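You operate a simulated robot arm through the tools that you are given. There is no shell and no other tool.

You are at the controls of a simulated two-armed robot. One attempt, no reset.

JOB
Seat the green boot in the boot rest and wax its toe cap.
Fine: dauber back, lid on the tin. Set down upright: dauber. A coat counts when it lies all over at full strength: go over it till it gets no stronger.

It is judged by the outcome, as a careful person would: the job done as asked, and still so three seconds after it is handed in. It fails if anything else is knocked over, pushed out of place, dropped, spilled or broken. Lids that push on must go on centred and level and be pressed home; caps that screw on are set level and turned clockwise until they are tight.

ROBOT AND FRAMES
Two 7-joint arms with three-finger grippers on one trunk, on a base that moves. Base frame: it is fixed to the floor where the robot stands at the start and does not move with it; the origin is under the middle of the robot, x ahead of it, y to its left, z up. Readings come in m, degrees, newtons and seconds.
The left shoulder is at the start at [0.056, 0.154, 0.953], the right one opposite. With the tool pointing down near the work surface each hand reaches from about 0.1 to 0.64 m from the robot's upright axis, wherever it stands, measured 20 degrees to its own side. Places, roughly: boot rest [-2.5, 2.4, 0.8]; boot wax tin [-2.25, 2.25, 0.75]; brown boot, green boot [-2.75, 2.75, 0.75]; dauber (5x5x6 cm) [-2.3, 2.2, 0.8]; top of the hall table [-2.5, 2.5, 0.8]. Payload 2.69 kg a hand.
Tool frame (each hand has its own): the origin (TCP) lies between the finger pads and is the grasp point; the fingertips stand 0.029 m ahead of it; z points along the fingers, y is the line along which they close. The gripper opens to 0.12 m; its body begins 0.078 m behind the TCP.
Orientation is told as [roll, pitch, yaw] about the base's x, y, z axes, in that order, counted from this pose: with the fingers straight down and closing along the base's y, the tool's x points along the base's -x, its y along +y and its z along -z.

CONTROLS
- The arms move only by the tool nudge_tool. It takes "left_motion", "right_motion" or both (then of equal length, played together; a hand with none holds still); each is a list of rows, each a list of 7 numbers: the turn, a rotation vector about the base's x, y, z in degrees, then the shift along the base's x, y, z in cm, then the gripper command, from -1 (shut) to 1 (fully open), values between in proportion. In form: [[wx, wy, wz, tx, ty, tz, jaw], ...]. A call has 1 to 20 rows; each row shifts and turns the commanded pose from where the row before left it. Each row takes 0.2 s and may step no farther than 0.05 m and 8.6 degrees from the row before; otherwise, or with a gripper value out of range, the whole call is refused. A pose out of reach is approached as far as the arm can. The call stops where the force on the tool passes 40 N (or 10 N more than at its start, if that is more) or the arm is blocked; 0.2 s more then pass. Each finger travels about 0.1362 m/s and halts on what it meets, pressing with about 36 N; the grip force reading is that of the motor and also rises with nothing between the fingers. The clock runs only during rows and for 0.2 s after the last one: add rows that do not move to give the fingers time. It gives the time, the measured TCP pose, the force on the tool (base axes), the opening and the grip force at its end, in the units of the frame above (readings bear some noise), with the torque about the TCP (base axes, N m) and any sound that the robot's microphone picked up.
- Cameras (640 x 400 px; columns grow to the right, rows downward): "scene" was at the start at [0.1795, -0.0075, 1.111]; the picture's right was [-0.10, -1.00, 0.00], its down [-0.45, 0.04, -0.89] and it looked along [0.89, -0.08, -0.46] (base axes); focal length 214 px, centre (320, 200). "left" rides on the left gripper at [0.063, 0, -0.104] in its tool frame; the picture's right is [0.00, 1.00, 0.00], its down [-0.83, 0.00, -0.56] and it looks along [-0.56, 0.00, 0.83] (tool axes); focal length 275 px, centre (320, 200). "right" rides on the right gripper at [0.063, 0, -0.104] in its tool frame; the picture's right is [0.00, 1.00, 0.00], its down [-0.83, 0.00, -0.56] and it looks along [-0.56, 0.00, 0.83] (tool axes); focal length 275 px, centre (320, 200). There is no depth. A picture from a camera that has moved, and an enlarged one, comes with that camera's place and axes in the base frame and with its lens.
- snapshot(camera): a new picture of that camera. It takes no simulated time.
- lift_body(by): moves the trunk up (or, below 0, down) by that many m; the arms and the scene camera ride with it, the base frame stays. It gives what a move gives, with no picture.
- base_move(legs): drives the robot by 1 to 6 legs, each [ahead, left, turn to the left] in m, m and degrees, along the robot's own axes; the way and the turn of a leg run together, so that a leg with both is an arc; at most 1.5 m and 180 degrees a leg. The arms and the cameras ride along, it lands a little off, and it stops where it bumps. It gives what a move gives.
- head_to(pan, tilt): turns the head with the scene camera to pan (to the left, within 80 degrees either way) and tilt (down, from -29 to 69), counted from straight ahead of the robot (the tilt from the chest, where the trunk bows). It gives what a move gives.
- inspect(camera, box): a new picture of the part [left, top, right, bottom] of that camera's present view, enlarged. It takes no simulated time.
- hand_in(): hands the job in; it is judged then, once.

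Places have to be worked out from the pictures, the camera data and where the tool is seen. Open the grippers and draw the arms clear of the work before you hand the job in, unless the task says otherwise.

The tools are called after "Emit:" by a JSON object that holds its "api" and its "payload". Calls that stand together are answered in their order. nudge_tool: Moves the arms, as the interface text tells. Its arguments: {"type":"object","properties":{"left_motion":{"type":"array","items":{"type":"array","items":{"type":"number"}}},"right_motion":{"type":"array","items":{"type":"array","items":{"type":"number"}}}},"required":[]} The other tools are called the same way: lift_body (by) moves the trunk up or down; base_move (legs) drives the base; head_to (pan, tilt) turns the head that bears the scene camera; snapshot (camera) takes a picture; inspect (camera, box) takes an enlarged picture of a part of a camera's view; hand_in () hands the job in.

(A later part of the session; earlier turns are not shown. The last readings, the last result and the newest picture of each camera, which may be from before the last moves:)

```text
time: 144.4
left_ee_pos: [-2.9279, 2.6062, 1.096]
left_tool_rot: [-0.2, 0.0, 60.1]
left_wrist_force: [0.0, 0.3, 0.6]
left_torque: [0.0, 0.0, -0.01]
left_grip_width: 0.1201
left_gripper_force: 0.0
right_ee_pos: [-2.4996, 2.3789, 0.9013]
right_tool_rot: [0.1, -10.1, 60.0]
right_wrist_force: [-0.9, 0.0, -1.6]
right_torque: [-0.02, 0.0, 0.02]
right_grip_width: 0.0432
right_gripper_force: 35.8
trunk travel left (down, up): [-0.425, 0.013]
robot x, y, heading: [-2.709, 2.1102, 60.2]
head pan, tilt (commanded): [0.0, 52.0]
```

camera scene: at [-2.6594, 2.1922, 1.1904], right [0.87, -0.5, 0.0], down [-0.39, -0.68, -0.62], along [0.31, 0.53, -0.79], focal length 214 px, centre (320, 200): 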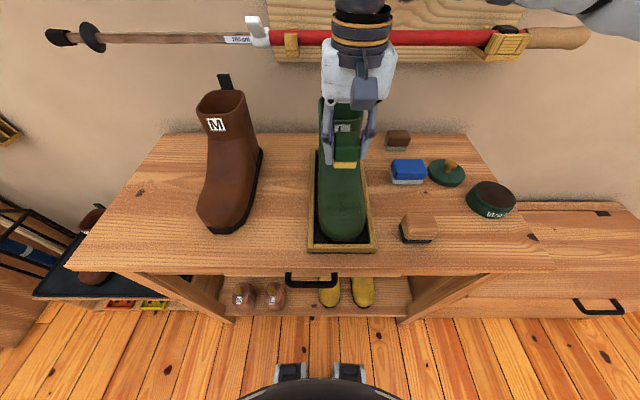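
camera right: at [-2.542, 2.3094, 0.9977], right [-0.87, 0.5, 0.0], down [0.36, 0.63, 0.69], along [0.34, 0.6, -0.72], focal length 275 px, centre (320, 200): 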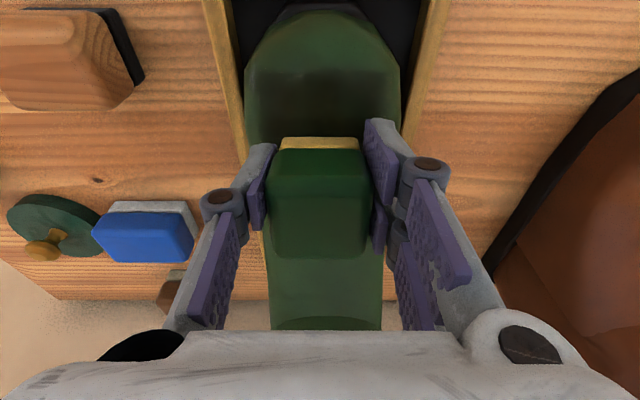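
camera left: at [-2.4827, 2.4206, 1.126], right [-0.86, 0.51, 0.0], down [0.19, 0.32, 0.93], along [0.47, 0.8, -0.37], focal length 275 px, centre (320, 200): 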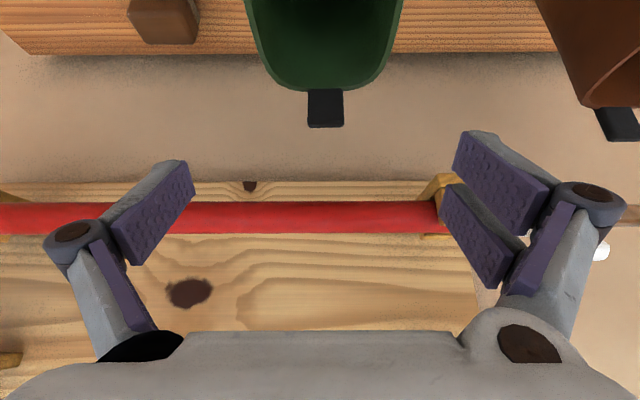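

Still free at 0.901. I keep lowering by 2 mm at a time.

Emit:
{"api": "nudge_tool", "payload": {"right_motion": [[0, 0, 0, 0, 0, -0.2, -1], [0, 0, 0, 0, 0, 0, -1]]}}

Emit:
{"api": "nudge_tool", "payload": {"right_motion": [[0, 0, 0, 0, 0, -0.2, -1], [0, 0, 0, 0, 0, 0, -1]]}}

Emit:
{"api": "nudge_tool", "payload": {"right_motion": [[0, 0, 0, 0, 0, -0.15, -1], [0, 0, 0, 0, 0, 0, -1]]}}

```text
time: 145.0
left_ee_pos: [-2.9289, 2.6043, 1.0974]
left_tool_rot: [-0.1, 0.0, 60.1]
left_wrist_force: [0.4, -0.3, -0.2]
left_torque: [0.0, -0.02, 0.01]
left_grip_width: 0.12
left_gripper_force: 0.0
right_ee_pos: [-2.4995, 2.3791, 0.902]
right_tool_rot: [0.3, -10.2, 59.9]
right_wrist_force: [-1.3, -3.2, 20.0]
right_torque: [-0.28, 0.08, 0.05]
right_grip_width: 0.0431
right_gripper_force: 35.9
trunk travel left (down, up): [-0.425, 0.013]
robot x, y, heading: [-2.7056, 2.1118, 60.0]
head pan, tilt (commanded): [0.0, 52.0]
```

```text
time: 145.6
left_ee_pos: [-2.9287, 2.6047, 1.0969]
left_tool_rot: [-0.1, 0.0, 60.1]
left_wrist_force: [-0.8, 0.5, -0.1]
left_torque: [-0.04, -0.01, 0.02]
left_grip_width: 0.1202
left_gripper_force: 0.1
right_ee_pos: [-2.5, 2.3812, 0.8979]
right_tool_rot: [0.2, -10.2, 60.0]
right_wrist_force: [4.6, 0.6, 27.0]
right_torque: [-0.16, 0.0, 0.02]
right_grip_width: 0.0436
right_gripper_force: 36.2
trunk travel left (down, up): [-0.425, 0.013]
robot x, y, heading: [-2.7065, 2.1096, 60.0]
head pan, tilt (commanded): [0.0, 52.0]
```

```text
time: 146.2
left_ee_pos: [-2.9288, 2.6056, 1.0971]
left_tool_rot: [-0.1, 0.1, 60.1]
left_wrist_force: [0.9, 0.2, 0.3]
left_torque: [0.01, -0.03, -0.01]
left_grip_width: 0.1199
left_gripper_force: 0.1
right_ee_pos: [-2.5, 2.3791, 0.8972]
right_tool_rot: [0.2, -10.3, 60.1]
right_wrist_force: [6.0, 4.0, 34.1]
right_torque: [-0.08, 0.17, -0.07]
right_grip_width: 0.0432
right_gripper_force: 36.1
trunk travel left (down, up): [-0.425, 0.013]
robot x, y, heading: [-2.7061, 2.1112, 59.9]
head pan, tilt (commanded): [0.0, 52.0]
```

Contact now at about 0.900 and force reached 34 N; I back off 4 mm to a light press and rub from there.

Emit:
{"api": "nudge_tool", "payload": {"right_motion": [[0, 0, 0, 0, 0, 0.35, -1], [0, 0, 0, 0, 0, 0, -1]]}}

```text
time: 146.8
left_ee_pos: [-2.9288, 2.6064, 1.0949]
left_tool_rot: [-0.2, 0.1, 60.1]
left_wrist_force: [0.0, -0.4, 0.3]
left_torque: [0.0, 0.0, 0.01]
left_grip_width: 0.1199
left_gripper_force: 0.1
right_ee_pos: [-2.5005, 2.3791, 0.8963]
right_tool_rot: [0.0, -9.7, 60.0]
right_wrist_force: [0.1, 0.3, 0.7]
right_torque: [0.01, 0.06, 0.0]
right_grip_width: 0.043
right_gripper_force: 36.0
trunk travel left (down, up): [-0.425, 0.013]
robot x, y, heading: [-2.7062, 2.1136, 59.9]
head pan, tilt (commanded): [0.0, 52.0]
```

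Back to near zero force. I press 1.5 mm and rub with short strokes.

Emit:
{"api": "nudge_tool", "payload": {"right_motion": [[0, 0, 0, 0, 0, -0.15, -1], [0, 0, 0, -1.2, 0.7, 0, -1], [0, 0, 0, 1.2, -0.7, 0, -1], [0, 0, 0, 1.2, -0.7, 0, -1], [0, 0, 0, -1.2, 0.7, 0, -1], [0, 0, 0, -1.2, 0.7, 0, -1], [0, 0, 0, 1.2, -0.7, 0, -1], [0, 0, 0, 1.2, -0.7, 0, -1], [0, 0, 0, -1.2, 0.7, 0, -1], [0, 0, 0, 0, 0, 0, -1]]}}

Emit:
{"api": "nudge_tool", "payload": {"right_motion": [[0, 0, 0, -0.5, -0.87, 0, -1], [0, 0, 0, -1.2, 0.7, 0, -1], [0, 0, 0, 1.2, -0.7, 0, -1], [0, 0, 0, 1.2, -0.7, 0, -1], [0, 0, 0, -1.2, 0.7, 0, -1], [0, 0, 0, -1.2, 0.7, 0, -1], [0, 0, 0, 1.2, -0.7, 0, -1], [0, 0, 0, 1.2, -0.7, 0, -1], [0, 0, 0, -1.2, 0.7, 0, -1], [0, 0, 0, 0, 0, 0, -1]]}}

```text
time: 149.0
left_ee_pos: [-2.9285, 2.606, 1.0961]
left_tool_rot: [-0.1, 0.0, 60.2]
left_wrist_force: [0.1, 0.1, 0.2]
left_torque: [0.01, -0.01, -0.01]
left_grip_width: 0.1199
left_gripper_force: 0.0
right_ee_pos: [-2.4978, 2.3785, 0.8976]
right_tool_rot: [0.2, -10.1, 60.1]
right_wrist_force: [0.5, 0.1, -0.8]
right_torque: [0.0, -0.02, -0.02]
right_grip_width: 0.0433
right_gripper_force: 36.4
trunk travel left (down, up): [-0.425, 0.013]
robot x, y, heading: [-2.7111, 2.1073, 59.9]
head pan, tilt (commanded): [0.0, 52.0]
```

```text
time: 151.2
left_ee_pos: [-2.929, 2.6065, 1.0956]
left_tool_rot: [-0.1, 0.0, 60.2]
left_wrist_force: [0.2, -0.3, 0.0]
left_torque: [0.01, 0.02, -0.02]
left_grip_width: 0.12
left_gripper_force: 0.1
right_ee_pos: [-2.5048, 2.3704, 0.8981]
right_tool_rot: [0.1, -10.1, 60.0]
right_wrist_force: [-0.5, -0.1, -1.0]
right_torque: [-0.02, 0.01, -0.02]
right_grip_width: 0.0431
right_gripper_force: 36.5
trunk travel left (down, up): [-0.425, 0.013]
robot x, y, heading: [-2.7054, 2.1082, 60.1]
head pan, tilt (commanded): [0.0, 52.0]
```

I lift and look at the coat again.

Emit:
{"api": "nudge_tool", "payload": {"right_motion": [[0, 0, 0, 0, 0, 3, -1], [0, 0, 0, 3.5, -2, 2.5, -1], [0, 0, 0, 4, -2.3, 0, -1], [0, 0, 0, 4, -2.3, 0, -1], [0, 0, 0, 0, 0, 0, -1]]}}

Emit:
{"api": "inspect", "payload": {"camera": "scene", "box": [315, 180, 375, 245]}}

Emit:
{"api": "inspect", "payload": {"camera": "right", "box": [230, 80, 410, 260]}}

```text
time: 152.4
left_ee_pos: [-2.9296, 2.6066, 1.0949]
left_tool_rot: [-0.2, 0.1, 60.1]
left_wrist_force: [0.5, 0.1, 0.6]
left_torque: [0.02, -0.01, -0.01]
left_grip_width: 0.12
left_gripper_force: 0.0
right_ee_pos: [-2.3911, 2.3023, 0.9517]
right_tool_rot: [0.1, -9.9, 59.9]
right_wrist_force: [0.3, 0.2, -1.0]
right_torque: [-0.03, 0.02, -0.01]
right_grip_width: 0.0432
right_gripper_force: 35.9
trunk travel left (down, up): [-0.425, 0.013]
robot x, y, heading: [-2.7069, 2.1118, 59.8]
head pan, tilt (commanded): [0.0, 52.0]
```

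```text
6.15 times, centred on (345, 212) of scene
camera zoom: at [-2.6597, 2.1926, 1.1904], right [0.87, -0.5, 0.0], down [-0.39, -0.68, -0.62], along [0.31, 0.53, -0.79], focal length 1320 px, centre (166, 123)
```

zoom: 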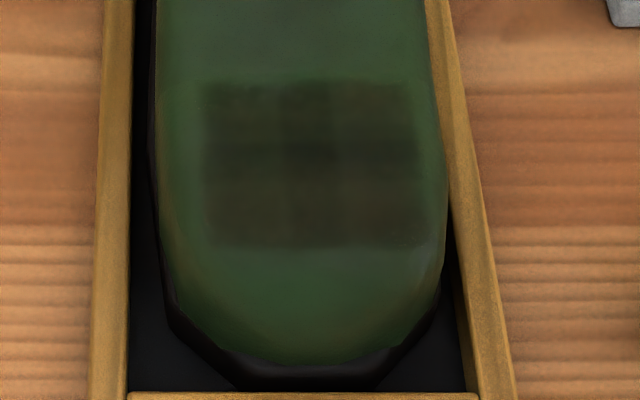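

```text
2.22 times, centred on (320, 170) of right
camera zoom: at [-2.4318, 2.2319, 1.0435], right [-0.87, 0.5, 0.0], down [0.36, 0.63, 0.69], along [0.34, 0.6, -0.72], focal length 612 px, centre (320, 267)
```

zoom: 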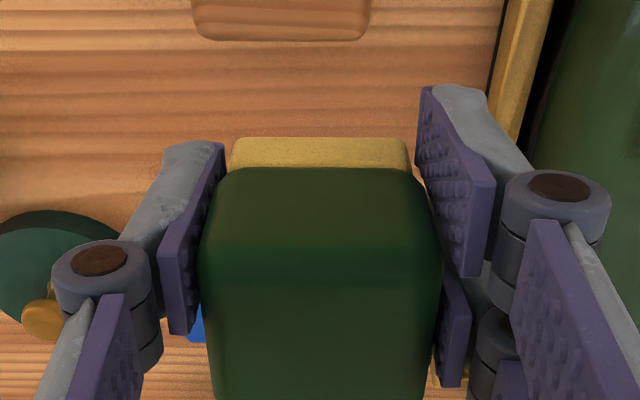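

The coat is more even now, with faint differences between zones. I re-dip the felt lightly: un-tilt and carry the dauber back over the tin.

Emit:
{"api": "nudge_tool", "payload": {"right_motion": [[-4.33, 2.5, 0, 4.07, -0.87, 0.3, -1], [-4.33, 2.5, 0, 4.07, -0.87, 0.3, -1], [0, 0, 0, 4.07, -0.87, 0, -1], [0, 0, 0, 4.07, -0.87, 0, -1], [0, 0, 0, 4.07, -0.87, 0, -1], [0, 0, 0, 0, 0, 0, -1]]}}

Emit:
{"api": "head_to", "payload": {"pan": -25, "tilt": 48}}

Emit:
{"api": "snapshot", "payload": {"camera": "right"}}

Emit:
{"api": "snapshot", "payload": {"camera": "scene"}}

```text
time: 153.8
left_ee_pos: [-2.9271, 2.6056, 1.0958]
left_tool_rot: [-0.2, 0.1, 60.0]
left_wrist_force: [-0.3, -0.1, 0.2]
left_torque: [0.02, 0.03, 0.03]
left_grip_width: 0.12
left_gripper_force: 0.1
right_ee_pos: [-2.19, 2.2599, 0.9609]
right_tool_rot: [0.1, -0.1, 60.0]
right_wrist_force: [-0.6, -0.2, -1.4]
right_torque: [-0.02, 0.0, -0.02]
right_grip_width: 0.0432
right_gripper_force: 36.0
trunk travel left (down, up): [-0.425, 0.013]
robot x, y, heading: [-2.7082, 2.1123, 59.8]
head pan, tilt (commanded): [0.0, 52.0]
```

```text
time: 154.7
left_ee_pos: [-2.9274, 2.6056, 1.0964]
left_tool_rot: [-0.2, 0.0, 60.0]
left_wrist_force: [-0.3, -0.5, 0.6]
left_torque: [-0.03, -0.04, -0.01]
left_grip_width: 0.12
left_gripper_force: 0.0
right_ee_pos: [-2.1902, 2.2581, 0.9603]
right_tool_rot: [0.1, 0.0, 60.0]
right_wrist_force: [0.2, 0.3, -1.2]
right_torque: [0.0, -0.03, 0.0]
right_grip_width: 0.0429
right_gripper_force: 35.7
trunk travel left (down, up): [-0.425, 0.013]
robot x, y, heading: [-2.7078, 2.1115, 60.4]
head pan, tilt (commanded): [-25.0, 48.0]
```

```text
taken
camera right: at [-2.2223, 2.2032, 1.0644], right [-0.87, 0.5, 0.0], down [0.41, 0.72, 0.56], along [0.27, 0.48, -0.83], focal length 275 px, centre (320, 200)
```

right: 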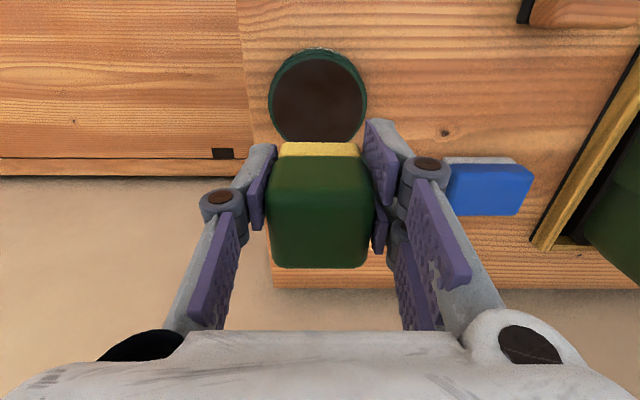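

```text
taken
camera scene: at [-2.6323, 2.1725, 1.1958], right [0.58, -0.82, 0.0], down [-0.61, -0.43, -0.67], along [0.55, 0.39, -0.74], focal length 214 px, centre (320, 200)
```

scene: 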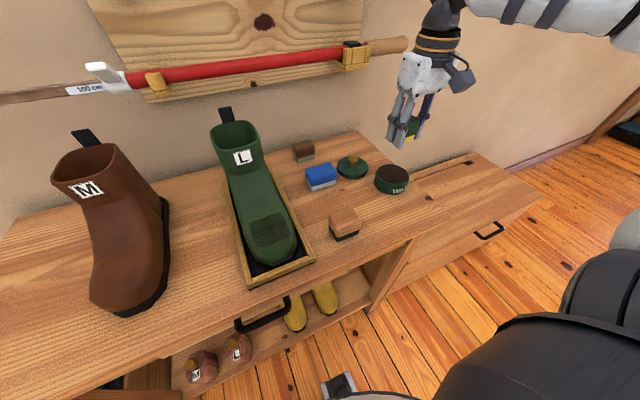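

From this angle the coat shows well. The dauber has slid up nearly 2 cm in the grip so that the felt barely leads the fingertips; I should regrip it. First a close look at the coat.

Emit:
{"api": "inspect", "payload": {"camera": "scene", "box": [225, 190, 325, 290]}}

Emit:
{"api": "inspect", "payload": {"camera": "scene", "box": [370, 60, 470, 200]}}

```text
4.00 times, centred on (275, 240) of scene
camera zoom: at [-2.6323, 2.1725, 1.1958], right [0.58, -0.82, 0.0], down [-0.61, -0.43, -0.67], along [0.55, 0.39, -0.74], focal length 858 px, centre (500, 40)
```

zoom: 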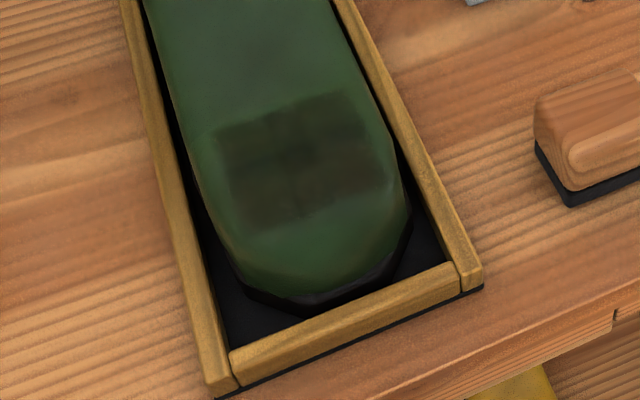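

```text
2.86 times, centred on (420, 130) of scene
camera zoom: at [-2.6323, 2.1725, 1.1958], right [0.58, -0.82, 0.0], down [-0.61, -0.43, -0.67], along [0.55, 0.39, -0.74], focal length 613 px, centre (34, 400)
```

zoom: 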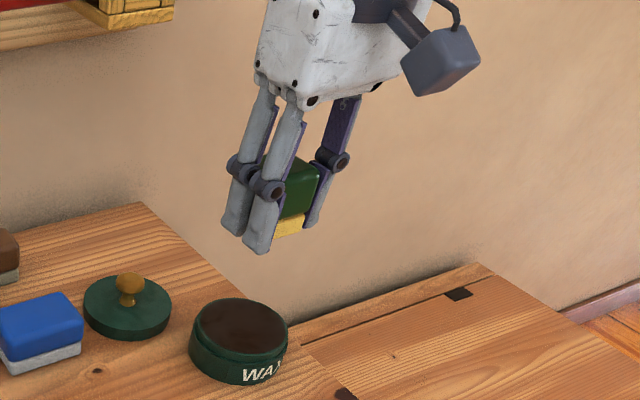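

The picture confirms that the felt now sits behind the fingertips, so I must regrip. I carry the dauber to its home spot and lower it to the table there.

Emit:
{"api": "nudge_tool", "payload": {"right_motion": [[0, 0, 0, -3.98, -0.9, 0, -1], [0, 0, 0, -3.98, -0.9, 0, -1], [0, 0, 0, -3.98, -0.9, 0, -1], [0, 0, 0, 0, 0, -4, -1], [0, 0, 0, 0, 0, -4, -1], [0, 0, 0, 0, 0, -2.5, -1], [0, 0, 0, 0, 0, 0, -1]]}}

Emit:
{"api": "snapshot", "payload": {"camera": "right"}}

Emit:
{"api": "inspect", "payload": {"camera": "scene", "box": [300, 140, 420, 260]}}

```text
time: 156.3
left_ee_pos: [-2.9296, 2.6052, 1.0956]
left_tool_rot: [-0.1, 0.0, 60.1]
left_wrist_force: [-0.1, -0.6, -0.2]
left_torque: [0.0, -0.03, 0.03]
left_grip_width: 0.1198
left_gripper_force: 0.0
right_ee_pos: [-2.3044, 2.2347, 0.8533]
right_tool_rot: [0.1, -0.2, 60.0]
right_wrist_force: [-0.1, -1.4, -1.4]
right_torque: [0.0, 0.01, 0.01]
right_grip_width: 0.043
right_gripper_force: 36.0
trunk travel left (down, up): [-0.425, 0.013]
robot x, y, heading: [-2.7072, 2.1098, 59.8]
head pan, tilt (commanded): [-25.0, 48.0]
```

```text
taken
camera right: at [-2.3366, 2.1786, 0.9573], right [-0.87, 0.5, 0.0], down [0.41, 0.72, 0.56], along [0.27, 0.48, -0.83], focal length 275 px, centre (320, 200)
```

right: 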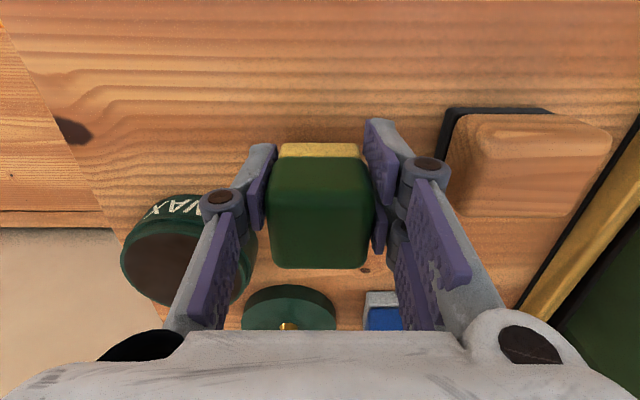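

```text
3.33 times, centred on (360, 200) of scene
camera zoom: at [-2.6324, 2.1723, 1.1959], right [0.58, -0.82, 0.0], down [-0.61, -0.43, -0.67], along [0.55, 0.39, -0.74], focal length 715 px, centre (187, 200)
```

zoom: 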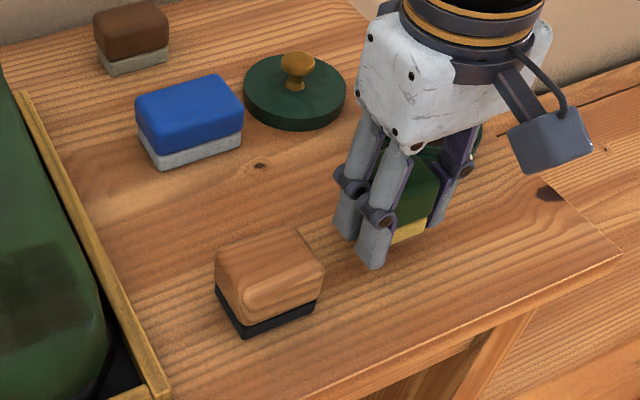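

Slightly off home by 5 mm; I correct and lower in small steps until the fingertips or felt touch.

Emit:
{"api": "nudge_tool", "payload": {"right_motion": [[0, 0, 0, -0.53, -0.35, 0, -1], [0, 0, 0, 0, 0, -0.5, -1], [0, 0, 0, 0, 0, -0.5, -1], [0, 0, 0, 0, 0, -0.3, -1], [0, 0, 0, 0, 0, 0, -1]]}}

```text
time: 157.5
left_ee_pos: [-2.9281, 2.6051, 1.0954]
left_tool_rot: [0.0, 0.1, 60.1]
left_wrist_force: [-0.2, 0.7, 0.4]
left_torque: [0.03, -0.02, 0.0]
left_grip_width: 0.12
left_gripper_force: 0.1
right_ee_pos: [-2.3114, 2.2308, 0.8398]
right_tool_rot: [0.1, 0.0, 60.0]
right_wrist_force: [-0.4, -0.5, 0.0]
right_torque: [-0.03, -0.04, 0.02]
right_grip_width: 0.043
right_gripper_force: 35.3
trunk travel left (down, up): [-0.425, 0.013]
robot x, y, heading: [-2.7074, 2.1107, 60.2]
head pan, tilt (commanded): [-25.0, 48.0]
```

Free at z=0.840. I keep lowering in 3 mm steps.

Emit:
{"api": "nudge_tool", "payload": {"right_motion": [[0, 0, 0, 0, 0, -0.3, -1], [0, 0, 0, 0, 0, -0.3, -1], [0, 0, 0, 0, 0, 0, -1]]}}

Emit:
{"api": "inspect", "payload": {"camera": "scene", "box": [330, 170, 400, 240]}}

```text
time: 158.3
left_ee_pos: [-2.929, 2.6056, 1.0969]
left_tool_rot: [-0.1, 0.1, 60.0]
left_wrist_force: [0.8, 0.0, -0.6]
left_torque: [-0.02, 0.03, -0.02]
left_grip_width: 0.1201
left_gripper_force: 0.0
right_ee_pos: [-2.3112, 2.2316, 0.8341]
right_tool_rot: [0.2, 0.0, 60.1]
right_wrist_force: [-0.2, -0.1, 0.0]
right_torque: [-0.02, -0.01, 0.03]
right_grip_width: 0.0433
right_gripper_force: 35.8
trunk travel left (down, up): [-0.425, 0.013]
robot x, y, heading: [-2.7076, 2.1115, 60.3]
head pan, tilt (commanded): [-25.0, 48.0]
```

```text
5.71 times, centred on (365, 205) of scene
camera zoom: at [-2.6323, 2.1724, 1.1958], right [0.58, -0.82, 0.0], down [-0.61, -0.43, -0.67], along [0.55, 0.39, -0.74], focal length 1226 px, centre (63, 171)
```

zoom: 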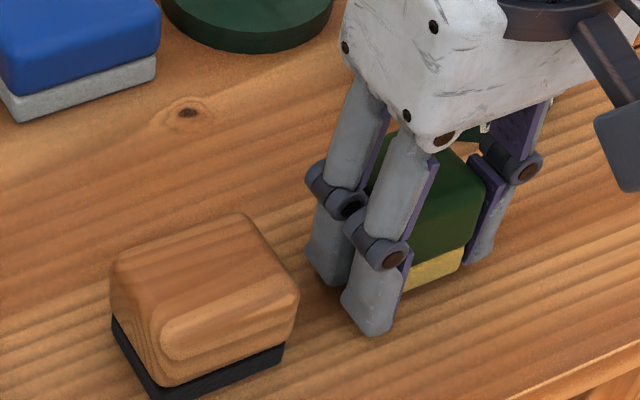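

Not touching yet; I continue in 2–3 mm steps.

Emit:
{"api": "nudge_tool", "payload": {"right_motion": [[0, 0, 0, 0, 0, -0.25, -1], [0, 0, 0, 0, 0, -0.25, -1], [0, 0, 0, 0, 0, 0, -1]]}}

```text
time: 159.1
left_ee_pos: [-2.9296, 2.604, 1.0958]
left_tool_rot: [-0.3, -0.1, 60.2]
left_wrist_force: [-1.1, -0.5, 0.2]
left_torque: [-0.02, -0.03, -0.01]
left_grip_width: 0.1199
left_gripper_force: 0.1
right_ee_pos: [-2.3129, 2.2305, 0.8312]
right_tool_rot: [0.1, -0.3, 60.1]
right_wrist_force: [0.3, -5.2, 20.0]
right_torque: [0.41, -0.39, -0.08]
right_grip_width: 0.0432
right_gripper_force: 35.9
trunk travel left (down, up): [-0.425, 0.013]
robot x, y, heading: [-2.7129, 2.1088, 60.2]
head pan, tilt (commanded): [-25.0, 48.0]
```

Touching the table now (20 N). I ease up 1 mm, open slightly so the dauber settles, then open to 8 cm.

Emit:
{"api": "nudge_tool", "payload": {"right_motion": [[0, 0, 0, 0, 0, 0.15, -1], [0, 0, 0, 0, 0, 0, -0.24], [0, 0, 0, 0, 0, 0, -0.22], [0, 0, 0, 0, 0, 0, -0.1], [0, 0, 0, 0, 0, 0, 0.3], [0, 0, 0, 0, 0, 0, 0.3]]}}

Emit:
{"api": "snapshot", "payload": {"camera": "right"}}

Emit:
{"api": "inspect", "payload": {"camera": "scene", "box": [330, 170, 400, 240]}}

```text
time: 160.5
left_ee_pos: [-2.9295, 2.6062, 1.0967]
left_tool_rot: [-0.1, 0.1, 60.1]
left_wrist_force: [0.8, 0.3, 0.2]
left_torque: [-0.03, -0.03, -0.04]
left_grip_width: 0.12
left_gripper_force: 0.0
right_ee_pos: [-2.3118, 2.2312, 0.8307]
right_tool_rot: [0.1, -0.1, 60.1]
right_wrist_force: [0.6, 0.6, 0.1]
right_torque: [0.01, 0.0, 0.02]
right_grip_width: 0.078
right_gripper_force: 0.0
trunk travel left (down, up): [-0.425, 0.013]
robot x, y, heading: [-2.7087, 2.1138, 59.9]
head pan, tilt (commanded): [-25.0, 48.0]
```

```text
taken
camera right: at [-2.3442, 2.1753, 0.9359], right [-0.87, 0.5, 0.0], down [0.41, 0.72, 0.56], along [0.27, 0.48, -0.83], focal length 275 px, centre (320, 200)
```

right: 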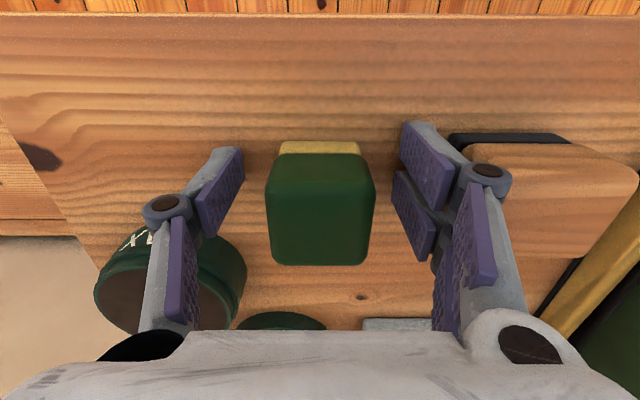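

```text
5.71 times, centred on (365, 205) of scene
camera zoom: at [-2.6323, 2.1724, 1.1958], right [0.58, -0.82, 0.0], down [-0.61, -0.43, -0.67], along [0.55, 0.39, -0.74], focal length 1226 px, centre (63, 171)
```

zoom: 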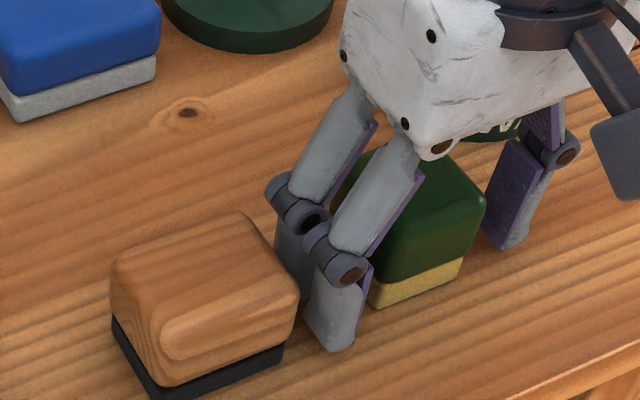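

The dauber stands upright on its felt at its home spot. I raise the hand 2.2 cm and regrip higher up so the felt leads the fingertips again.

Emit:
{"api": "nudge_tool", "payload": {"right_motion": [[0, 0, 0, 0, 0, 0, 0.15], [0, 0, 0, 0, 0, 1.2, 0.15], [0, 0, 0, 0, 0, 1.1, 0.15], [0, 0, 0, 0, 0, 0, 0.15]]}}

Emit:
{"api": "snapshot", "payload": {"camera": "right"}}

```text
time: 161.5
left_ee_pos: [-2.9276, 2.6066, 1.097]
left_tool_rot: [-0.1, 0.1, 60.1]
left_wrist_force: [-0.1, -1.3, -0.5]
left_torque: [-0.02, -0.03, 0.02]
left_grip_width: 0.1198
left_gripper_force: 0.1
right_ee_pos: [-2.3111, 2.2311, 0.8533]
right_tool_rot: [0.2, -0.1, 60.0]
right_wrist_force: [0.0, -0.2, -0.6]
right_torque: [-0.03, 0.0, 0.04]
right_grip_width: 0.0689
right_gripper_force: 0.0
trunk travel left (down, up): [-0.425, 0.013]
robot x, y, heading: [-2.7076, 2.1087, 60.2]
head pan, tilt (commanded): [-25.0, 48.0]
```

```text
taken
camera right: at [-2.3437, 2.1751, 0.9581], right [-0.87, 0.5, 0.0], down [0.41, 0.72, 0.56], along [0.27, 0.48, -0.83], focal length 275 px, centre (320, 200)
```

right: 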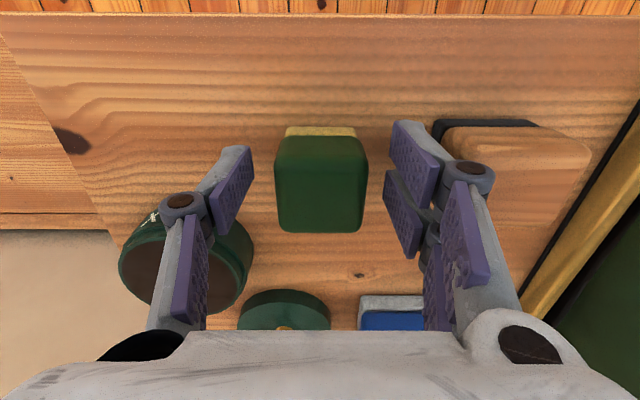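

Aligned. I close on the dauber and lift it.

Emit:
{"api": "nudge_tool", "payload": {"right_motion": [[0, 0, 0, 0, 0, 0, -0.2], [0, 0, 0, 0, 0, 0, -1], [0, 0, 0, 0, 0, 0, -1], [0, 0, 0, 0, 0, 3, -1], [0, 0, 0, 0, 0, 4, -1], [0, 0, 0, 0, 0, 0, -1]]}}

Emit:
{"api": "snapshot", "payload": {"camera": "right"}}

Emit:
{"api": "inspect", "payload": {"camera": "scene", "box": [310, 100, 430, 240]}}

```text
time: 162.9
left_ee_pos: [-2.9281, 2.6062, 1.0952]
left_tool_rot: [-0.1, 0.1, 60.1]
left_wrist_force: [-0.3, -0.2, 0.1]
left_torque: [0.0, 0.01, 0.01]
left_grip_width: 0.1199
left_gripper_force: 0.0
right_ee_pos: [-2.3112, 2.2296, 0.9221]
right_tool_rot: [0.2, 0.0, 59.9]
right_wrist_force: [-0.1, 1.0, -1.0]
right_torque: [-0.02, 0.01, -0.02]
right_grip_width: 0.0431
right_gripper_force: 36.1
trunk travel left (down, up): [-0.425, 0.013]
robot x, y, heading: [-2.712, 2.1109, 60.3]
head pan, tilt (commanded): [-25.0, 48.0]
```

```text
taken
camera right: at [-2.3449, 2.174, 1.0264], right [-0.87, 0.5, 0.0], down [0.41, 0.72, 0.56], along [0.27, 0.48, -0.83], focal length 275 px, centre (320, 200)
```

right: 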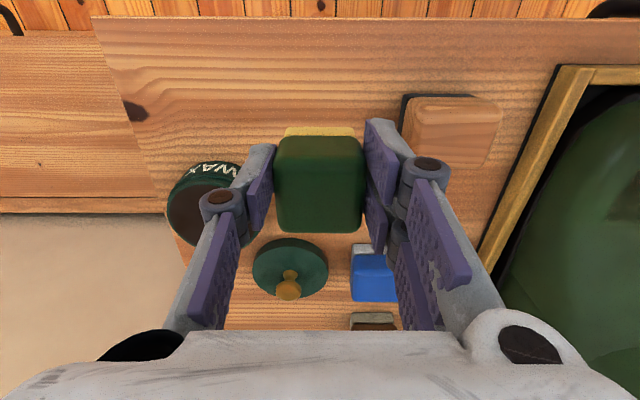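

```text
2.86 times, centred on (370, 170) of scene
camera zoom: at [-2.6321, 2.1725, 1.1957], right [0.58, -0.82, 0.0], down [-0.61, -0.43, -0.67], along [0.55, 0.39, -0.74], focal length 613 px, centre (177, 286)
```

zoom: 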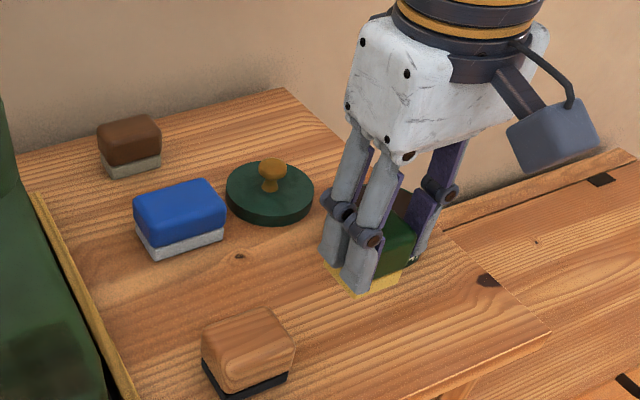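

The felt leads the fingertips again and the table is clean. I carry the dauber to the tin for a light re-dip.

Emit:
{"api": "nudge_tool", "payload": {"right_motion": [[0, 0, 0, 4.11, 0.99, 0.6, -1], [0, 0, 0, 4.11, 0.99, 0.6, -1], [0, 0, 0, 4.11, 0.99, 0.6, -1], [0, 0, 0, 0, 0, -2.5, -1], [0, 0, 0, 0, 0, -2.0, -1], [0, 0, 0, 0, 0, -0.4, -1], [0, 0, 0, 0, 0, 0, -1]]}}

Emit:
{"api": "inspect", "payload": {"camera": "scene", "box": [330, 110, 440, 220]}}

```text
time: 164.5
left_ee_pos: [-2.928, 2.6069, 1.0959]
left_tool_rot: [0.0, 0.0, 60.1]
left_wrist_force: [0.1, -0.1, -0.7]
left_torque: [0.02, -0.04, -0.02]
left_grip_width: 0.12
left_gripper_force: 0.1
right_ee_pos: [-2.1863, 2.2618, 0.8926]
right_tool_rot: [0.1, -0.1, 60.0]
right_wrist_force: [0.6, 0.2, -0.5]
right_torque: [-0.01, 0.02, -0.01]
right_grip_width: 0.0431
right_gripper_force: 36.1
trunk travel left (down, up): [-0.425, 0.013]
robot x, y, heading: [-2.7092, 2.111, 60.1]
head pan, tilt (commanded): [-25.0, 48.0]
```

```text
3.64 times, centred on (385, 165) of scene
camera zoom: at [-2.6322, 2.1724, 1.1958], right [0.58, -0.82, 0.0], down [-0.61, -0.43, -0.67], along [0.55, 0.39, -0.74], focal length 780 px, centre (84, 327)
```

zoom: 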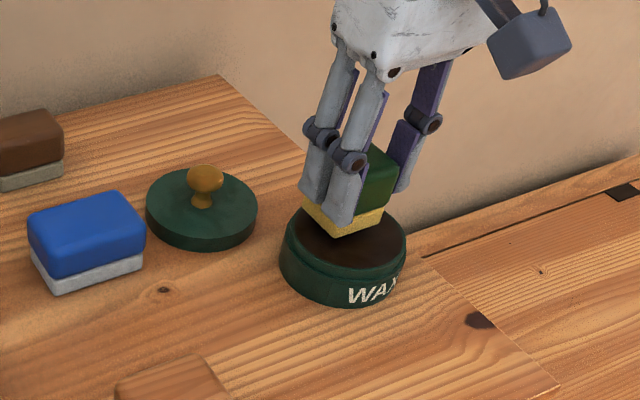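

The felt hovers over the wax. I lower in 2 mm steps, one call at a time.

Emit:
{"api": "nudge_tool", "payload": {"right_motion": [[0, 0, 0, -0.15, -0.3, -0.3, -1], [0, 0, 0, 0, 0, -0.2, -1], [0, 0, 0, 0, 0, 0, -1]]}}

```text
time: 165.3
left_ee_pos: [-2.9275, 2.6041, 1.0963]
left_tool_rot: [-0.1, 0.1, 60.1]
left_wrist_force: [0.6, -0.1, 0.1]
left_torque: [-0.03, -0.01, -0.03]
left_grip_width: 0.1199
left_gripper_force: 0.1
right_ee_pos: [-2.1899, 2.2568, 0.8866]
right_tool_rot: [0.2, -0.1, 59.9]
right_wrist_force: [-0.5, -0.1, -0.9]
right_torque: [0.01, 0.01, 0.0]
right_grip_width: 0.0431
right_gripper_force: 36.6
trunk travel left (down, up): [-0.425, 0.013]
robot x, y, heading: [-2.7109, 2.1085, 59.9]
head pan, tilt (commanded): [-25.0, 48.0]
```

Not yet touching. 2 mm more.

Emit:
{"api": "nudge_tool", "payload": {"right_motion": [[0, 0, 0, 0, 0, -0.2, -1], [0, 0, 0, 0, 0, 0, -1]]}}

```text
time: 165.9
left_ee_pos: [-2.9297, 2.6056, 1.0961]
left_tool_rot: [-0.2, 0.0, 60.1]
left_wrist_force: [0.4, 0.3, -0.2]
left_torque: [-0.01, 0.01, 0.0]
left_grip_width: 0.1202
left_gripper_force: 0.0
right_ee_pos: [-2.1889, 2.2567, 0.8869]
right_tool_rot: [0.1, -0.2, 59.9]
right_wrist_force: [3.4, -2.4, 12.3]
right_torque: [-0.23, -0.03, 0.01]
right_grip_width: 0.043
right_gripper_force: 35.7
trunk travel left (down, up): [-0.425, 0.013]
robot x, y, heading: [-2.7074, 2.1073, 60.2]
head pan, tilt (commanded): [-25.0, 48.0]
```

Contact with 12 N, felt loaded again. I hold a moment, lift, and carry it back over the toe cap.

Emit:
{"api": "nudge_tool", "payload": {"right_motion": [[0, 0, 0, 0, 0, 0, -1], [0, 0, 0, 0, 0, 3, -1], [0, 0, 0, 0, 0, 4.5, -1], [0, 0, 0, -4.37, 1.95, 0, -1], [0, 0, 0, -4.37, 1.95, 0, -1], [0, 0, 0, -4.37, 1.95, 0, -1], [0, 0, 0, -4.37, 1.95, 0, -1], [0, 0, 0, -4.37, 1.95, 0, -1], [0, 0, 0, -4.37, 1.95, 0, -1], [0, 0, 0, -4.37, 1.95, 0, -1], [0, 0, 0, 0, 0, -3, -1], [0, 0, 0, 0, 0, -0.7, -1], [0, 0, 0, 0, 0, 0, -1]]}}

Emit:
{"api": "head_to", "payload": {"pan": 0, "tilt": 52}}

Emit:
{"api": "snapshot", "payload": {"camera": "right"}}

Emit:
{"api": "inspect", "payload": {"camera": "scene", "box": [290, 130, 390, 260]}}

```text
time: 168.7
left_ee_pos: [-2.9286, 2.6045, 1.0969]
left_tool_rot: [-0.2, 0.0, 60.0]
left_wrist_force: [-0.7, -0.1, 0.9]
left_torque: [-0.01, 0.02, 0.03]
left_grip_width: 0.12
left_gripper_force: 0.1
right_ee_pos: [-2.497, 2.3935, 0.9235]
right_tool_rot: [0.2, -0.2, 59.9]
right_wrist_force: [-2.6, -6.2, 11.1]
right_torque: [-0.08, -0.19, -0.16]
right_grip_width: 0.0432
right_gripper_force: 35.9
trunk travel left (down, up): [-0.425, 0.013]
robot x, y, heading: [-2.7108, 2.1096, 60.2]
head pan, tilt (commanded): [-25.0, 48.0]
```

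```text
time: 169.6
left_ee_pos: [-2.9299, 2.604, 1.0975]
left_tool_rot: [-0.2, 0.0, 60.2]
left_wrist_force: [-1.6, -0.6, 0.0]
left_torque: [-0.04, -0.01, 0.0]
left_grip_width: 0.12
left_gripper_force: 0.1
right_ee_pos: [-2.4973, 2.3935, 0.9227]
right_tool_rot: [0.2, -0.1, 60.0]
right_wrist_force: [-6.5, -8.1, 12.3]
right_torque: [-0.15, -0.11, -0.17]
right_grip_width: 0.0434
right_gripper_force: 36.3
trunk travel left (down, up): [-0.425, 0.013]
robot x, y, heading: [-2.7095, 2.1093, 60.2]
head pan, tilt (commanded): [0.0, 52.0]
```

```text
taken
camera right: at [-2.5299, 2.3382, 1.0281], right [-0.87, 0.5, 0.0], down [0.41, 0.72, 0.56], along [0.27, 0.49, -0.83], focal length 275 px, centre (320, 200)
```

right: 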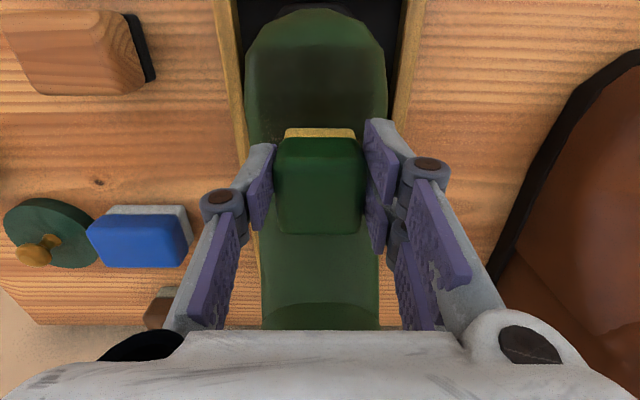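

```text
3.08 times, centred on (340, 195) of scene
camera zoom: at [-2.6605, 2.1908, 1.1906], right [0.87, -0.5, 0.0], down [-0.39, -0.68, -0.62], along [0.31, 0.53, -0.79], focal length 660 px, centre (258, 215)
```

zoom: 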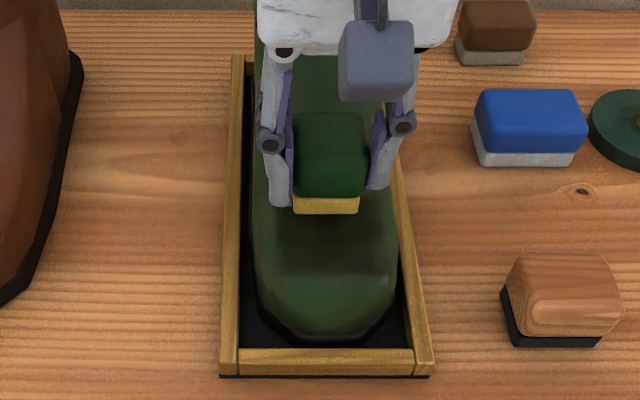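

Already in light contact (12 N) at the seam. I step 1 cm forward so the felt covers the patch and check the force.

Emit:
{"api": "nudge_tool", "payload": {"right_motion": [[0, 0, 0, -0.5, -0.87, -0.1, -1], [0, 0, 0, 0, 0, -0.2, -1], [0, 0, 0, 0, 0, 0, -1]]}}

```text
time: 170.4
left_ee_pos: [-2.9285, 2.6065, 1.0963]
left_tool_rot: [-0.1, 0.1, 60.0]
left_wrist_force: [0.3, -0.3, 0.0]
left_torque: [0.0, 0.0, 0.04]
left_grip_width: 0.12
left_gripper_force: 0.0
right_ee_pos: [-2.4999, 2.3872, 0.9199]
right_tool_rot: [0.0, 0.1, 60.1]
right_wrist_force: [0.4, 0.4, -0.6]
right_torque: [-0.03, 0.01, -0.02]
right_grip_width: 0.0434
right_gripper_force: 35.9
trunk travel left (down, up): [-0.425, 0.013]
robot x, y, heading: [-2.709, 2.1077, 60.1]
head pan, tilt (commanded): [0.0, 52.0]
```

Free here at 0.920; lower 3 mm.

Emit:
{"api": "nudge_tool", "payload": {"right_motion": [[0, 0, 0, 0, 0, -0.3, -1], [0, 0, 0, 0, 0, 0, -1]]}}

```text
time: 171.0
left_ee_pos: [-2.9292, 2.6054, 1.0973]
left_tool_rot: [-0.1, 0.0, 60.1]
left_wrist_force: [0.7, -0.1, 0.7]
left_torque: [0.02, -0.02, -0.01]
left_grip_width: 0.1202
left_gripper_force: 0.1
right_ee_pos: [-2.5005, 2.3859, 0.9182]
right_tool_rot: [0.2, -0.2, 60.0]
right_wrist_force: [2.6, -0.6, 12.7]
right_torque: [0.17, -0.32, -0.05]
right_grip_width: 0.0432
right_gripper_force: 36.2
trunk travel left (down, up): [-0.425, 0.013]
robot x, y, heading: [-2.7138, 2.114, 60.2]
head pan, tilt (commanded): [0.0, 52.0]
```

12.7 N of contact. I rub side to side here, then tilt 7 degrees and repeat slightly forward.

Emit:
{"api": "nudge_tool", "payload": {"right_motion": [[0, 0, 0, -1.2, 0.7, 0, -1], [0, 0, 0, 1.2, -0.7, 0, -1], [0, 0, 0, 1.2, -0.7, 0, -1], [0, 0, 0, -1.2, 0.7, 0, -1], [0, 0, 0, -1.2, 0.7, 0, -1], [0, 0, 0, 1.2, -0.7, 0, -1], [0, 0, 0, 1.2, -0.7, 0, -1], [0, 0, 0, -1.2, 0.7, 0, -1], [0, 0, 0, 0, 0, 0, -1]]}}

Emit:
{"api": "nudge_tool", "payload": {"right_motion": [[0, 0, 0, 0, 0, 0.3, -1], [6.06, -3.5, 0, -0.5, -0.87, 0, -1], [0, 0, 0, 0, 0, -0.3, -1], [0, 0, 0, 0, 0, 0, -1]]}}

```text
time: 173.0
left_ee_pos: [-2.9284, 2.6045, 1.0959]
left_tool_rot: [-0.1, 0.1, 60.1]
left_wrist_force: [0.3, 0.8, 0.4]
left_torque: [0.0, 0.01, 0.02]
left_grip_width: 0.12
left_gripper_force: 0.0
right_ee_pos: [-2.497, 2.385, 0.9178]
right_tool_rot: [0.2, -0.2, 59.9]
right_wrist_force: [6.9, -3.9, 20.0]
right_torque: [0.24, -0.56, -0.14]
right_grip_width: 0.0433
right_gripper_force: 35.8
trunk travel left (down, up): [-0.425, 0.013]
robot x, y, heading: [-2.7102, 2.1105, 59.8]
head pan, tilt (commanded): [0.0, 52.0]
```

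```text
time: 174.0
left_ee_pos: [-2.9293, 2.6051, 1.0966]
left_tool_rot: [0.0, 0.0, 60.1]
left_wrist_force: [0.5, -0.8, 0.3]
left_torque: [0.04, 0.02, 0.0]
left_grip_width: 0.12
left_gripper_force: 0.1
right_ee_pos: [-2.5069, 2.3779, 0.9182]
right_tool_rot: [0.3, -7.3, 60.0]
right_wrist_force: [0.1, -3.0, 9.4]
right_torque: [-0.28, -0.08, -0.02]
right_grip_width: 0.0432
right_gripper_force: 36.2
trunk travel left (down, up): [-0.425, 0.013]
robot x, y, heading: [-2.7115, 2.1058, 59.9]
head pan, tilt (commanded): [0.0, 52.0]
```

Centred light contact (9 N) with the 7-degree tilt. I rub here with strokes both ways.

Emit:
{"api": "nudge_tool", "payload": {"right_motion": [[0, 0, 0, -1.2, 0.7, 0, -1], [0, 0, 0, 1.2, -0.7, 0, -1], [0, 0, 0, 1.2, -0.7, 0, -1], [0, 0, 0, -1.2, 0.7, 0, -1], [0, 0, 0, 0.5, 0.87, 0.05, -1], [0, 0, 0, -1.2, 0.7, 0, -1], [0, 0, 0, 1.2, -0.7, 0, -1], [0, 0, 0, 1.2, -0.7, 0, -1], [0, 0, 0, -1.2, 0.7, 0, -1], [0, 0, 0, -0.5, -0.87, -0.05, -1], [0, 0, 0, -1.2, 0.7, 0, -1], [0, 0, 0, 1.2, -0.7, 0, -1], [0, 0, 0, 1.2, -0.7, 0, -1], [0, 0, 0, -1.2, 0.7, 0, -1], [0, 0, 0, 0, 0, 0, -1]]}}

Emit:
{"api": "nudge_tool", "payload": {"right_motion": [[0, 0, 0, 0, 0, 0.4, -1], [6.06, -3.5, 0, -0.7, -1.2, 0, -1], [0, 0, 0, 0, 0, -0.4, -1], [0, 0, 0, 0, 0, 0, -1]]}}

```text
time: 177.2
left_ee_pos: [-2.9292, 2.6057, 1.0955]
left_tool_rot: [-0.2, 0.2, 60.1]
left_wrist_force: [-0.8, 0.6, 0.4]
left_torque: [0.01, -0.01, 0.03]
left_grip_width: 0.1199
left_gripper_force: 0.1
right_ee_pos: [-2.5056, 2.3747, 0.9169]
right_tool_rot: [0.2, -7.1, 60.0]
right_wrist_force: [-0.6, -0.1, 1.7]
right_torque: [-0.05, -0.03, 0.02]
right_grip_width: 0.043
right_gripper_force: 36.0
trunk travel left (down, up): [-0.425, 0.013]
robot x, y, heading: [-2.7067, 2.1085, 60.0]
head pan, tilt (commanded): [0.0, 52.0]
```

```text
time: 178.2
left_ee_pos: [-2.9288, 2.6064, 1.0963]
left_tool_rot: [0.0, 0.1, 60.0]
left_wrist_force: [-0.6, -0.4, 0.0]
left_torque: [0.0, 0.02, 0.03]
left_grip_width: 0.12
left_gripper_force: 0.1
right_ee_pos: [-2.5133, 2.3634, 0.919]
right_tool_rot: [0.2, -14.0, 60.0]
right_wrist_force: [-0.2, 0.3, -1.0]
right_torque: [-0.02, 0.0, 0.05]
right_grip_width: 0.0434
right_gripper_force: 36.0
trunk travel left (down, up): [-0.425, 0.013]
robot x, y, heading: [-2.7078, 2.1072, 60.1]
head pan, tilt (commanded): [0.0, 52.0]
```

Tilted 14 degrees over the front of the patch, still free. I lower to contact.

Emit:
{"api": "nudge_tool", "payload": {"right_motion": [[0, 0, 0, 0, 0, -0.4, -1], [0, 0, 0, 0, 0, -0.2, -1], [0, 0, 0, 0, 0, 0, -1]]}}

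```text
time: 179.0
left_ee_pos: [-2.928, 2.605, 1.0965]
left_tool_rot: [-0.2, 0.0, 60.2]
left_wrist_force: [-0.8, 0.1, -0.1]
left_torque: [-0.01, 0.03, 0.04]
left_grip_width: 0.1196
left_gripper_force: 0.0
right_ee_pos: [-2.5134, 2.3648, 0.914]
right_tool_rot: [0.2, -14.3, 60.0]
right_wrist_force: [3.2, 1.2, 27.8]
right_torque: [0.08, -0.19, 0.03]
right_grip_width: 0.0436
right_gripper_force: 36.5
trunk travel left (down, up): [-0.425, 0.013]
robot x, y, heading: [-2.7122, 2.1077, 60.0]
head pan, tilt (commanded): [0.0, 52.0]
```

Contact at 0.914 with 28 N; I ease off 2 mm and rub.

Emit:
{"api": "nudge_tool", "payload": {"right_motion": [[0, 0, 0, 0, 0, 0.2, -1], [0, 0, 0, -1.2, 0.7, 0, -1], [0, 0, 0, 1.2, -0.7, 0, -1], [0, 0, 0, 1.2, -0.7, 0, -1], [0, 0, 0, -1.2, 0.7, 0, -1], [0, 0, 0, -1.2, 0.7, 0, -1], [0, 0, 0, 1.2, -0.7, 0, -1], [0, 0, 0, 1.2, -0.7, 0, -1], [0, 0, 0, -1.2, 0.7, 0, -1], [0, 0, 0, 0, 0, 0, -1]]}}

Emit:
{"api": "nudge_tool", "payload": {"right_motion": [[0, 0, 0, 0, 0, 3, -1], [0, 0, 0, 3.5, -2, 2.5, -1], [0, 0, 0, 4, -2.3, 0, -1], [0, 0, 0, 4, -2.3, 0, -1], [0, 0, 0, 0, 0, 0, -1]]}}

Emit:
{"api": "inspect", "payload": {"camera": "scene", "box": [315, 180, 375, 245]}}

Emit:
{"api": "snapshot", "payload": {"camera": "right"}}

```text
time: 181.2
left_ee_pos: [-2.9279, 2.6064, 1.0967]
left_tool_rot: [-0.1, 0.0, 60.0]
left_wrist_force: [-0.3, -1.0, -0.3]
left_torque: [0.0, 0.01, 0.01]
left_grip_width: 0.1202
left_gripper_force: 0.1
right_ee_pos: [-2.5123, 2.3638, 0.9126]
right_tool_rot: [0.1, -13.9, 59.9]
right_wrist_force: [0.3, 0.2, 0.9]
right_torque: [-0.03, -0.04, -0.02]
right_grip_width: 0.0432
right_gripper_force: 35.8
trunk travel left (down, up): [-0.425, 0.013]
robot x, y, heading: [-2.7096, 2.1102, 60.0]
head pan, tilt (commanded): [0.0, 52.0]
```

```text
time: 182.4
left_ee_pos: [-2.9292, 2.6066, 1.0953]
left_tool_rot: [-0.1, 0.1, 60.0]
left_wrist_force: [-0.5, -0.4, 0.2]
left_torque: [-0.04, -0.03, -0.01]
left_grip_width: 0.1197
left_gripper_force: 0.1
right_ee_pos: [-2.3949, 2.2986, 0.9661]
right_tool_rot: [0.1, -14.1, 60.2]
right_wrist_force: [-0.4, 0.8, -1.5]
right_torque: [-0.07, 0.0, 0.0]
right_grip_width: 0.0432
right_gripper_force: 36.5
trunk travel left (down, up): [-0.425, 0.013]
robot x, y, heading: [-2.7089, 2.11, 60.2]
head pan, tilt (commanded): [0.0, 52.0]
```

```text
6.15 times, centred on (345, 212) of scene
camera zoom: at [-2.6597, 2.1926, 1.1904], right [0.87, -0.5, 0.0], down [-0.39, -0.68, -0.62], along [0.31, 0.53, -0.79], focal length 1320 px, centre (166, 123)
```

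zoom: 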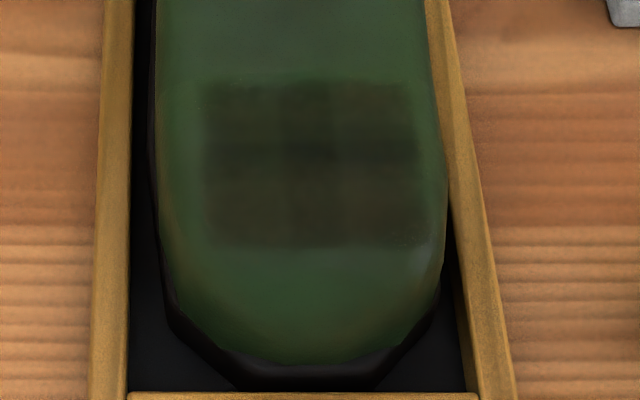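

```text
taken
camera right: at [-2.4392, 2.2234, 1.0529], right [-0.87, 0.49, 0.0], down [0.33, 0.58, 0.74], along [0.37, 0.64, -0.67], focal length 275 px, centre (320, 200)
```

right: 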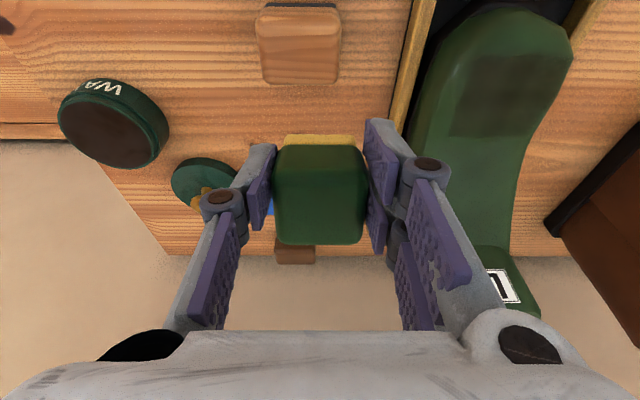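

The patch looks the same as before the re-dip, which suggests it has reached full strength. I take a closer picture for comparison, then rub once more to be sure.

Emit:
{"api": "inspect", "payload": {"camera": "scene", "box": [322, 190, 362, 222]}}

Emit:
{"api": "inspect", "payload": {"camera": "right", "box": [420, 10, 580, 170]}}

```text
12.50 times, centred on (342, 206) of scene
camera zoom: at [-2.6597, 2.1926, 1.1904], right [0.87, -0.5, 0.0], down [-0.39, -0.68, -0.62], along [0.31, 0.53, -0.79], focal length 2681 px, centre (45, 125)
```

zoom: 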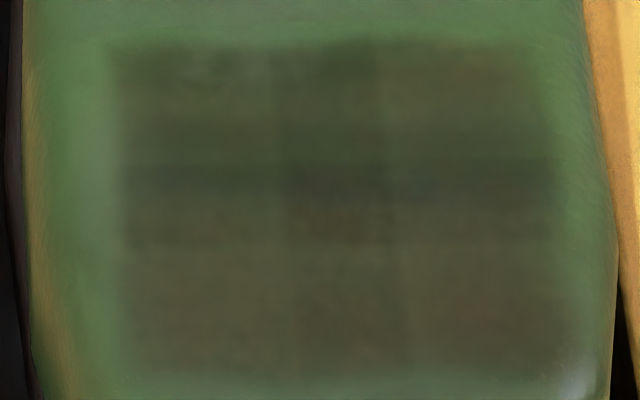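

```text
2.50 times, centred on (500, 90) of right
camera zoom: at [-2.4392, 2.2234, 1.0529], right [-0.87, 0.49, 0.0], down [0.33, 0.58, 0.74], along [0.37, 0.64, -0.67], focal length 688 px, centre (-130, 475)
```

zoom: 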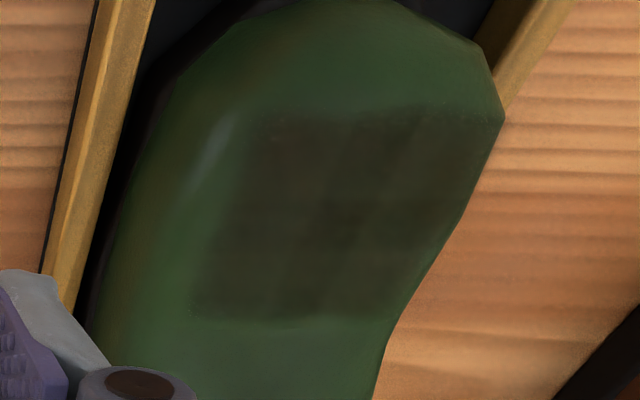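

The rear rows look a touch lighter than the front. I rub the rear part again with a 5-degree tilt.

Emit:
{"api": "nudge_tool", "payload": {"right_motion": [[-3.9, 2.25, 0, -3.42, 2.91, 0, -1], [-3.9, 2.25, 0, -3.42, 2.91, 0, -1], [0, 0, 0, -3.42, 2.91, 0, -1], [0, 0, 0, 0, 0, -3, -1], [0, 0, 0, 0, 0, -1.4, -1], [0, 0, 0, 0, 0, -0.3, -1], [0, 0, 0, 0, 0, 0, -1]]}}

```text
time: 184.0
left_ee_pos: [-2.9275, 2.6069, 1.096]
left_tool_rot: [-0.1, 0.2, 60.0]
left_wrist_force: [0.7, -0.3, 0.7]
left_torque: [-0.01, 0.01, 0.0]
left_grip_width: 0.1201
left_gripper_force: 0.1
right_ee_pos: [-2.4993, 2.3862, 0.9204]
right_tool_rot: [0.1, -4.9, 60.0]
right_wrist_force: [-1.1, -0.3, -1.1]
right_torque: [-0.02, -0.01, 0.0]
right_grip_width: 0.0431
right_gripper_force: 36.4
trunk travel left (down, up): [-0.425, 0.013]
robot x, y, heading: [-2.7068, 2.1069, 60.2]
head pan, tilt (commanded): [0.0, 52.0]
```

Emit:
{"api": "nudge_tool", "payload": {"right_motion": [[0, 0, 0, 0, 0, -0.3, -1], [0, 0, 0, 0, 0, 0, -1]]}}

```text
time: 184.6
left_ee_pos: [-2.929, 2.6059, 1.096]
left_tool_rot: [-0.1, 0.1, 60.1]
left_wrist_force: [0.0, -0.3, -0.3]
left_torque: [0.0, -0.01, 0.02]
left_grip_width: 0.1199
left_gripper_force: 0.0
right_ee_pos: [-2.4994, 2.3871, 0.9168]
right_tool_rot: [0.1, -5.1, 60.0]
right_wrist_force: [-0.4, 0.1, -0.4]
right_torque: [-0.02, 0.01, -0.01]
right_grip_width: 0.0435
right_gripper_force: 36.1
trunk travel left (down, up): [-0.425, 0.013]
robot x, y, heading: [-2.7064, 2.1099, 60.2]
head pan, tilt (commanded): [0.0, 52.0]
```

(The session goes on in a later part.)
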